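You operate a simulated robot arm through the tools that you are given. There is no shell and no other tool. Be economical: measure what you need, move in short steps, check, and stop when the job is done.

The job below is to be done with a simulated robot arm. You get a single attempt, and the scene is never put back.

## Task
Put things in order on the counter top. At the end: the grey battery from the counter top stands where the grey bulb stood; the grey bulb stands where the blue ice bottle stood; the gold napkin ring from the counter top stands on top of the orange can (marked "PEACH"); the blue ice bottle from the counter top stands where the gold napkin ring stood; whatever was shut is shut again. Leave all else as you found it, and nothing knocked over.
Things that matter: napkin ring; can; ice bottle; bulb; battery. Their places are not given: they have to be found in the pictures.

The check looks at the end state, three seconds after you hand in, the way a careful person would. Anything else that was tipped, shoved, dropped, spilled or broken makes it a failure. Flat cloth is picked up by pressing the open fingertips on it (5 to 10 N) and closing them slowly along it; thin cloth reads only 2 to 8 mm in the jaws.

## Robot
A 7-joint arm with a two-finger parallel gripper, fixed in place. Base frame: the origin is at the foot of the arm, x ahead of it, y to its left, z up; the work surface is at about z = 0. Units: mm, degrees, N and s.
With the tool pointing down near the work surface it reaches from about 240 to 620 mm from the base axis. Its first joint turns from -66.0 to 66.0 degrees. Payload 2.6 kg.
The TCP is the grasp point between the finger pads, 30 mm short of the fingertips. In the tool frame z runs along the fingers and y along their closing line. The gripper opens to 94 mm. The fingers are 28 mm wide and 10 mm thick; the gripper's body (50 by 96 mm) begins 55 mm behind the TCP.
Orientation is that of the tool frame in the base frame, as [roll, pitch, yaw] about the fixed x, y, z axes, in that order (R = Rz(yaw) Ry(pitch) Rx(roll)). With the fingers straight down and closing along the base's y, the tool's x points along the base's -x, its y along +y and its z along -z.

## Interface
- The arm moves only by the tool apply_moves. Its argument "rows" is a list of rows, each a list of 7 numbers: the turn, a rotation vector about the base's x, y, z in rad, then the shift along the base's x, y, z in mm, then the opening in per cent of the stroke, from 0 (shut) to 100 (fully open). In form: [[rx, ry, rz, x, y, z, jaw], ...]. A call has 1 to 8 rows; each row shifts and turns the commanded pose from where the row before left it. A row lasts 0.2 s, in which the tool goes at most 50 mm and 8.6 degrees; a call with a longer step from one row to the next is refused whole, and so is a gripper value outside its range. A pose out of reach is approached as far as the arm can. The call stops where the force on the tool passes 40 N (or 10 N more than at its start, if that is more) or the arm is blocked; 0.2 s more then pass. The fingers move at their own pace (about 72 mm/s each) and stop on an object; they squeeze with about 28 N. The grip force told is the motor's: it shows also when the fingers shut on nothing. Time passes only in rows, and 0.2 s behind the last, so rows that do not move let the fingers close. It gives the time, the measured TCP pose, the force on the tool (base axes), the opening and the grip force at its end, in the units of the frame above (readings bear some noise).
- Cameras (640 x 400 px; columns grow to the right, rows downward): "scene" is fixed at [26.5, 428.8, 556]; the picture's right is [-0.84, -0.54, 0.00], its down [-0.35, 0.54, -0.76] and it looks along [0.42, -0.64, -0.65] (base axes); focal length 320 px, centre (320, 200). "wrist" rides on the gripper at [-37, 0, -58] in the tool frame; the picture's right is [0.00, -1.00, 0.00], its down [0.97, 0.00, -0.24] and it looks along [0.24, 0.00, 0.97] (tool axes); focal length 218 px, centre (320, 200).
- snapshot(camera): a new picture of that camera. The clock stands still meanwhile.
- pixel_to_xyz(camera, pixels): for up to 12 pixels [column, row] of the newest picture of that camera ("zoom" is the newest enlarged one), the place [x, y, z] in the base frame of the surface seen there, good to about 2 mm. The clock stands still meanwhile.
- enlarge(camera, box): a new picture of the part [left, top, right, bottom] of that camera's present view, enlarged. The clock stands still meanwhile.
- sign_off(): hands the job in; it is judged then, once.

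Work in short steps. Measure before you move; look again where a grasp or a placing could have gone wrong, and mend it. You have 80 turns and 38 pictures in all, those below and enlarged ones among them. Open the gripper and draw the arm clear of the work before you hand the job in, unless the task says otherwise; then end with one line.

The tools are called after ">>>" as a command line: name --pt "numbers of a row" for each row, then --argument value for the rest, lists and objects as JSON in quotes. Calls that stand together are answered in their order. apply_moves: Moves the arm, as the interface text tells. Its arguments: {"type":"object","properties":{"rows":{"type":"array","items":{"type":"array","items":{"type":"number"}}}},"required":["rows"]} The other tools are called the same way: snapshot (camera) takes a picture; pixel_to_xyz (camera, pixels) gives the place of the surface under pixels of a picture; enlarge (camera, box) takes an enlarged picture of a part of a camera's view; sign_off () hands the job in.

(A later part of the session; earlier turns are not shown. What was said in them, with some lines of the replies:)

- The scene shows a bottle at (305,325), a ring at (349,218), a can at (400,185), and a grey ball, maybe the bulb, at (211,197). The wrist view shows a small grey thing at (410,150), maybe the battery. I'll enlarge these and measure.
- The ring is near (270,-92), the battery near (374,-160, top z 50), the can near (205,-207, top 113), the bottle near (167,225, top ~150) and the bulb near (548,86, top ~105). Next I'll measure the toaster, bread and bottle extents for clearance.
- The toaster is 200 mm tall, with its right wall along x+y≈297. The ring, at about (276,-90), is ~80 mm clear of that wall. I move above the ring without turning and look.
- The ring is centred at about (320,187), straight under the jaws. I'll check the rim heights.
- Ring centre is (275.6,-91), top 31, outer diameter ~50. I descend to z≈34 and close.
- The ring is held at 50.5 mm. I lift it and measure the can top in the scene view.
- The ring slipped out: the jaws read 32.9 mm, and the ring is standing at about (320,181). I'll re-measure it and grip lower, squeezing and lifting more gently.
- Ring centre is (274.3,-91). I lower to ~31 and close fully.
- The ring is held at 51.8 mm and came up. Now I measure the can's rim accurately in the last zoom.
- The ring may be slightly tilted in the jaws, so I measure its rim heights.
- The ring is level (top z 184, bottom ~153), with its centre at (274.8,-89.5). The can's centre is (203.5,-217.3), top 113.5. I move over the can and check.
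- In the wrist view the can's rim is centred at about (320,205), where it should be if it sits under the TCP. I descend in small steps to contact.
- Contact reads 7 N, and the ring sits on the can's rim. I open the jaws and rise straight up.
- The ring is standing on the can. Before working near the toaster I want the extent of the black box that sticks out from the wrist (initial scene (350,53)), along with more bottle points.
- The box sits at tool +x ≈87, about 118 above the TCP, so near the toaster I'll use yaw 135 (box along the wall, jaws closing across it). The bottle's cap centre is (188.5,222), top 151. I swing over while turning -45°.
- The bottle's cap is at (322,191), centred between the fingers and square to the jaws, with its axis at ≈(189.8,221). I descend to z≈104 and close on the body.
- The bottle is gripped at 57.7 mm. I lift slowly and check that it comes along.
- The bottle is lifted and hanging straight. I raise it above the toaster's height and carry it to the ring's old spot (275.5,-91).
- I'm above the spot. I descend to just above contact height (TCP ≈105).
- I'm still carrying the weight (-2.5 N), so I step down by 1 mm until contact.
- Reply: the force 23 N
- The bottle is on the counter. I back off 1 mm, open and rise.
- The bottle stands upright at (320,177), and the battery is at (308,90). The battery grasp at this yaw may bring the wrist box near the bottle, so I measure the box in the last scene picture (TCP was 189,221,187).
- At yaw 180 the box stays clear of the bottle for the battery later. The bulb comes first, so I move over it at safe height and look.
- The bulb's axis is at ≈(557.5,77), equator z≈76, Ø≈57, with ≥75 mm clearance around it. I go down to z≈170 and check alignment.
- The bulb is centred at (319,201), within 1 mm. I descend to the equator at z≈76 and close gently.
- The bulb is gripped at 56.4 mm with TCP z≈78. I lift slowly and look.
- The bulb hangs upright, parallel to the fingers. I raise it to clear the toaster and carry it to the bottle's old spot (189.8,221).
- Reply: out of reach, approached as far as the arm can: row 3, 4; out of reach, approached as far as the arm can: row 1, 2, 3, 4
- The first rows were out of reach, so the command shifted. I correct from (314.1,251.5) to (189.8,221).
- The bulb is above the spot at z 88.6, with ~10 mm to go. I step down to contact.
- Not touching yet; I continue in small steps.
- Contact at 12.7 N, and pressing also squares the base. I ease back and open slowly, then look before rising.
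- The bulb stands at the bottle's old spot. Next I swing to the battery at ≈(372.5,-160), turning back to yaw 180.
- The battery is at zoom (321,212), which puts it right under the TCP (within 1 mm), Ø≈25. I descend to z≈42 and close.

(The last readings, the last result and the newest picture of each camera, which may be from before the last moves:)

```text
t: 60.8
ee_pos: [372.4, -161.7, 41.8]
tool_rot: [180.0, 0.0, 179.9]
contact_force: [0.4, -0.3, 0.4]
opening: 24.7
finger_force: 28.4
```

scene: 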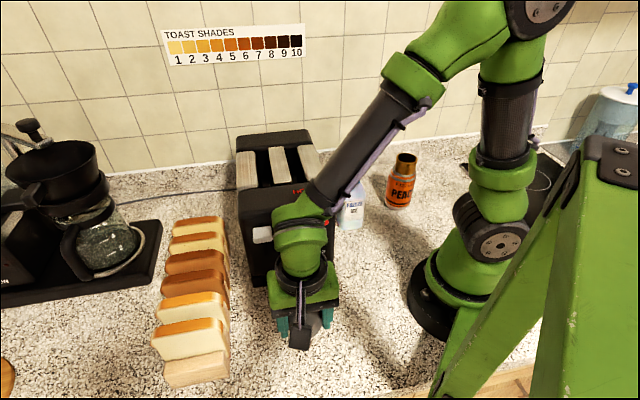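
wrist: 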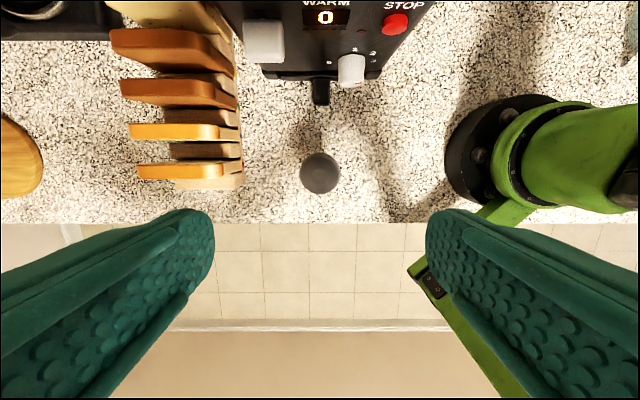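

The battery is gripped at 24.7 mm with TCP z 41.8. I lift it slowly to z≈265.

>>> apply_moves --pt "0 0 0 0 0 4 0" --pt "0 0 0 0 0 8 0" --pt "0 0 0 0 0 15 0" --pt "0 0 0 0 0 35 0" --pt "0 0 0 0 0 40 0" --pt "0 0 0 0 0 40 0" --pt "0 0 0 0 0 40 0" --pt "0 0 0 0 0 41 0"

>>> enlarge --camera "wrist" --box '[220, 150, 420, 350]'

```text
t: 62.6
ee_pos: [375.1, -161.0, 264.0]
tool_rot: [-179.9, 0.1, -180.0]
contact_force: [-0.1, 0.8, -0.8]
opening: 24.8
finger_force: 28.3
```

```text
2.00 times, centred on (320, 250) of wrist
```

zoom: 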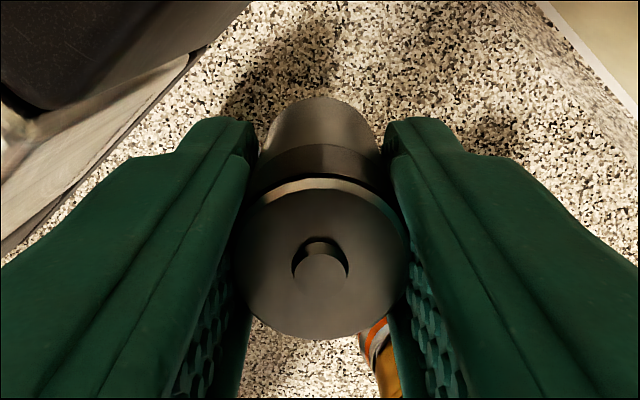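

The battery is held upright. I carry it to the bulb's old spot (556.7,77.2), turning to yaw 135.

>>> apply_moves --pt "0 0 0 25.8 34.3 0 0" --pt "0 0 -0.131 25.8 34.3 0 0" --pt "0 0 -0.131 25.8 34.3 0 0" --pt "0 0 -0.131 25.8 34.3 0 0" --pt "0 0 -0.131 25.8 34.3 0 0" --pt "0 0 -0.131 25.8 34.3 0 0" --pt "0 0 -0.131 25.7 34 0 0" --pt "0 0 0 0 0 0 0"

>>> apply_moves --pt "0 0 0 0 0 -30 0" --pt "0 0 0 0 0 0 0" --pt "0 0 0 0 0 0 0"

```text
t: 64.4
ee_pos: [553.3, 78.8, 262.7]
tool_rot: [-180.0, 0.0, 134.8]
contact_force: [0.5, 0.2, 0.0]
opening: 25.0
finger_force: 27.6
```

```text
t: 65.2
ee_pos: [554.0, 78.1, 234.3]
tool_rot: [179.9, 0.0, 135.0]
contact_force: [-0.4, -0.6, -0.3]
opening: 24.7
finger_force: 28.3
```

I'm over the spot. I descend to z≈48, then step down to contact.

>>> apply_moves --pt "0 0 0 1.3 0 -45 0" --pt "0 0 0 0 0 -45 0" --pt "0 0 0 0 0 -45 0" --pt "0 0 0 0 0 -30 0" --pt "0 0 0 0 0 -15 0" --pt "0 0 0 0 0 -6 0" --pt "0 0 0 0 0 0 0"

>>> apply_moves --pt "0 0 0 0 0 -2 0" --pt "0 0 0 0 0 -1 0" --pt "0 0 0 0 0 0 0"

>>> snapshot --camera "scene"

```text
t: 66.8
ee_pos: [555.0, 78.1, 48.0]
tool_rot: [180.0, 0.0, 134.9]
contact_force: [0.0, 0.0, -0.8]
opening: 24.8
finger_force: 28.1
```

```text
t: 67.6
ee_pos: [555.1, 77.8, 45.4]
tool_rot: [179.9, 0.0, 134.9]
contact_force: [0.5, 0.1, -0.5]
opening: 24.8
finger_force: 28.1
```

```text
7 pictures are left
```

scene: 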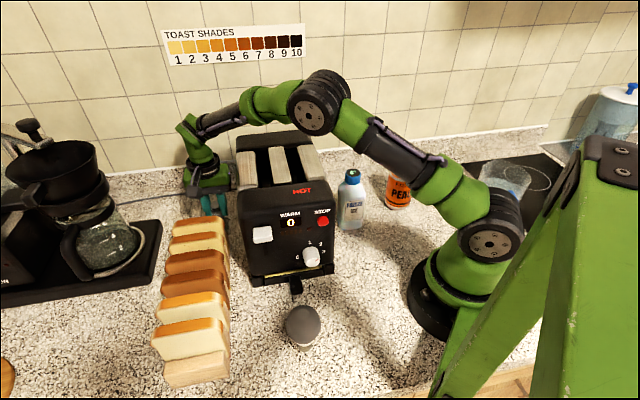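

All clear so far. I continue down in small steps.

>>> apply_moves --pt "0 0 0 0 0 -1 0" --pt "0 0 0 0 0 -1 0" --pt "0 0 0 0 0 0 0"

>>> apply_moves --pt "0 0 0 0 0 -0.7 0" --pt "0 0 0 0 0 0 0"

>>> apply_moves --pt "0 0 0 0 0 -0.7 0" --pt "0 0 0 0 0 0 0"

```text
t: 68.4
ee_pos: [554.2, 77.9, 43.7]
tool_rot: [180.0, -0.1, 135.0]
contact_force: [-1.0, 0.4, 0.7]
opening: 24.8
finger_force: 27.8
```

```text
t: 69.0
ee_pos: [555.7, 79.2, 42.9]
tool_rot: [179.9, 0.0, 134.9]
contact_force: [-3.1, -0.3, 7.1]
opening: 24.8
finger_force: 27.7
```

```text
t: 69.6
ee_pos: [556.6, 76.8, 43.2]
tool_rot: [179.9, 0.1, 134.8]
contact_force: [-6.3, -0.6, 19.4]
opening: 25.0
finger_force: 28.3
```

The battery is down (19 N). I ease off, open moderately and rise straight up.

>>> apply_moves --pt "0 0 0 0 0 1.0 0" --pt "0 0 0 0 0 0 0" --pt "0 0 0 0 0 0 30" --pt "0 0 0 0 0 0 40" --pt "0 0 0 0 0 0 60" --pt "0 0 0 0 0 0 60"

>>> apply_moves --pt "0 0 0 0 0 15 60" --pt "0 0 0 0 0 40 60" --pt "0 0 0 0 0 45 60" --pt "0 0 0 0 0 45 60" --pt "0 0 0 0 0 45 60" --pt "0 0 0 0 0 45 60" --pt "0 0 0 0 0 0 60"

>>> snapshot --camera "wrist"

```text
t: 71.0
ee_pos: [555.0, 78.5, 42.7]
tool_rot: [-180.0, 0.0, 134.9]
contact_force: [-0.3, 0.0, -0.4]
opening: 56.4
finger_force: 0.0
```

```text
t: 72.6
ee_pos: [553.8, 77.9, 278.7]
tool_rot: [179.9, 0.0, 135.0]
contact_force: [-1.6, -0.6, 0.6]
opening: 56.2
finger_force: 0.2
```

```text
6 pictures are left
```

wrist: 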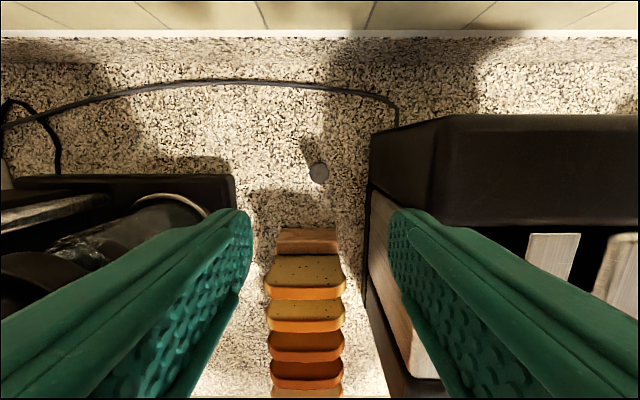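

The battery stands at (319,172). I draw back over the toaster to near the start pose and check everything.

>>> pixel_to_xyz --camera "wrist" --pixels '[[319, 172], [312, 172], [326, 172]]'

>>> apply_moves --pt "0 0 0 -35 -18 10 60" --pt "0 0 0 -35 -18 10 60" --pt "0 0 0 -35 -18 10 60" --pt "0 0 0 -35 -18 0 80" --pt "0 0 0 -35 -18 0 100" --pt "0 0 0 -35 -20 0 100" --pt "0 0 0 0 0 0 100"

>>> snapshot --camera "scene"

>>> pixel_to_xyz --camera "scene" --pixels '[[302, 318], [302, 345], [351, 175], [351, 220], [404, 158], [397, 180], [211, 205], [211, 197]]'

```text
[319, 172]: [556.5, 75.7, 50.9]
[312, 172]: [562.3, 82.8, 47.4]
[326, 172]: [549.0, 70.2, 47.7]
```

```text
t: 74.2
ee_pos: [345.5, -31.8, 305.8]
tool_rot: [180.0, 0.0, 134.9]
contact_force: [-0.7, 0.6, -0.3]
opening: 93.9
finger_force: 0.0
```

```text
5 pictures are left
```

scene: 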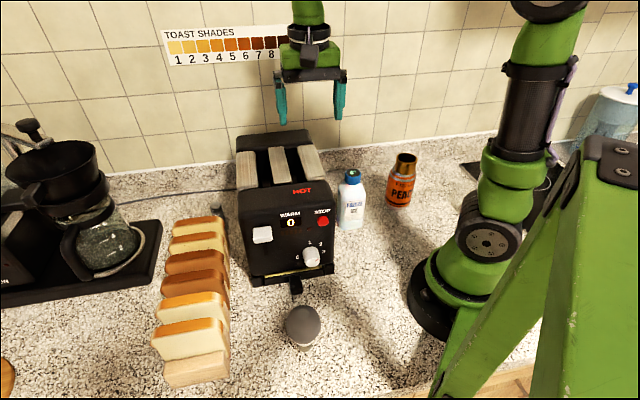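

```text
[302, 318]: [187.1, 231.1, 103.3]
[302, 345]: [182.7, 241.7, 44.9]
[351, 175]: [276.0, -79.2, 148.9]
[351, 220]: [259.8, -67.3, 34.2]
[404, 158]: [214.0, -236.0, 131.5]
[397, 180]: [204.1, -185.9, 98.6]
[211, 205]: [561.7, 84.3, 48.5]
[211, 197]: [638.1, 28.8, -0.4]
```

Everything is in place. I take one last close look at the ring on the can.

>>> enlarge --camera "scene" --box '[330, 140, 430, 240]'

```text
4.00 times, centred on (380, 190) of scene
```

zoom: 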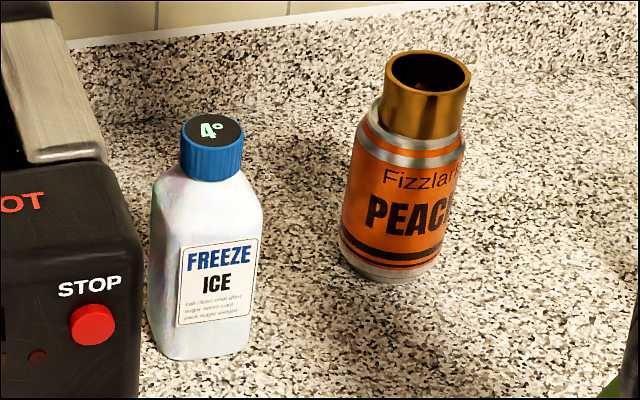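

The ring stands level on the can, and the gripper is open and clear of the work, so I hand in.

>>> sign_off

```text
The job is handed in.
```

The job is handed in: the battery is at the bulb's old spot, the bulb at the bottle's, the bottle at the ring's, and the ring stands on the PEACH can a few millimetres off centre. Nothing was knocked over, and nothing had to be opened or shut.
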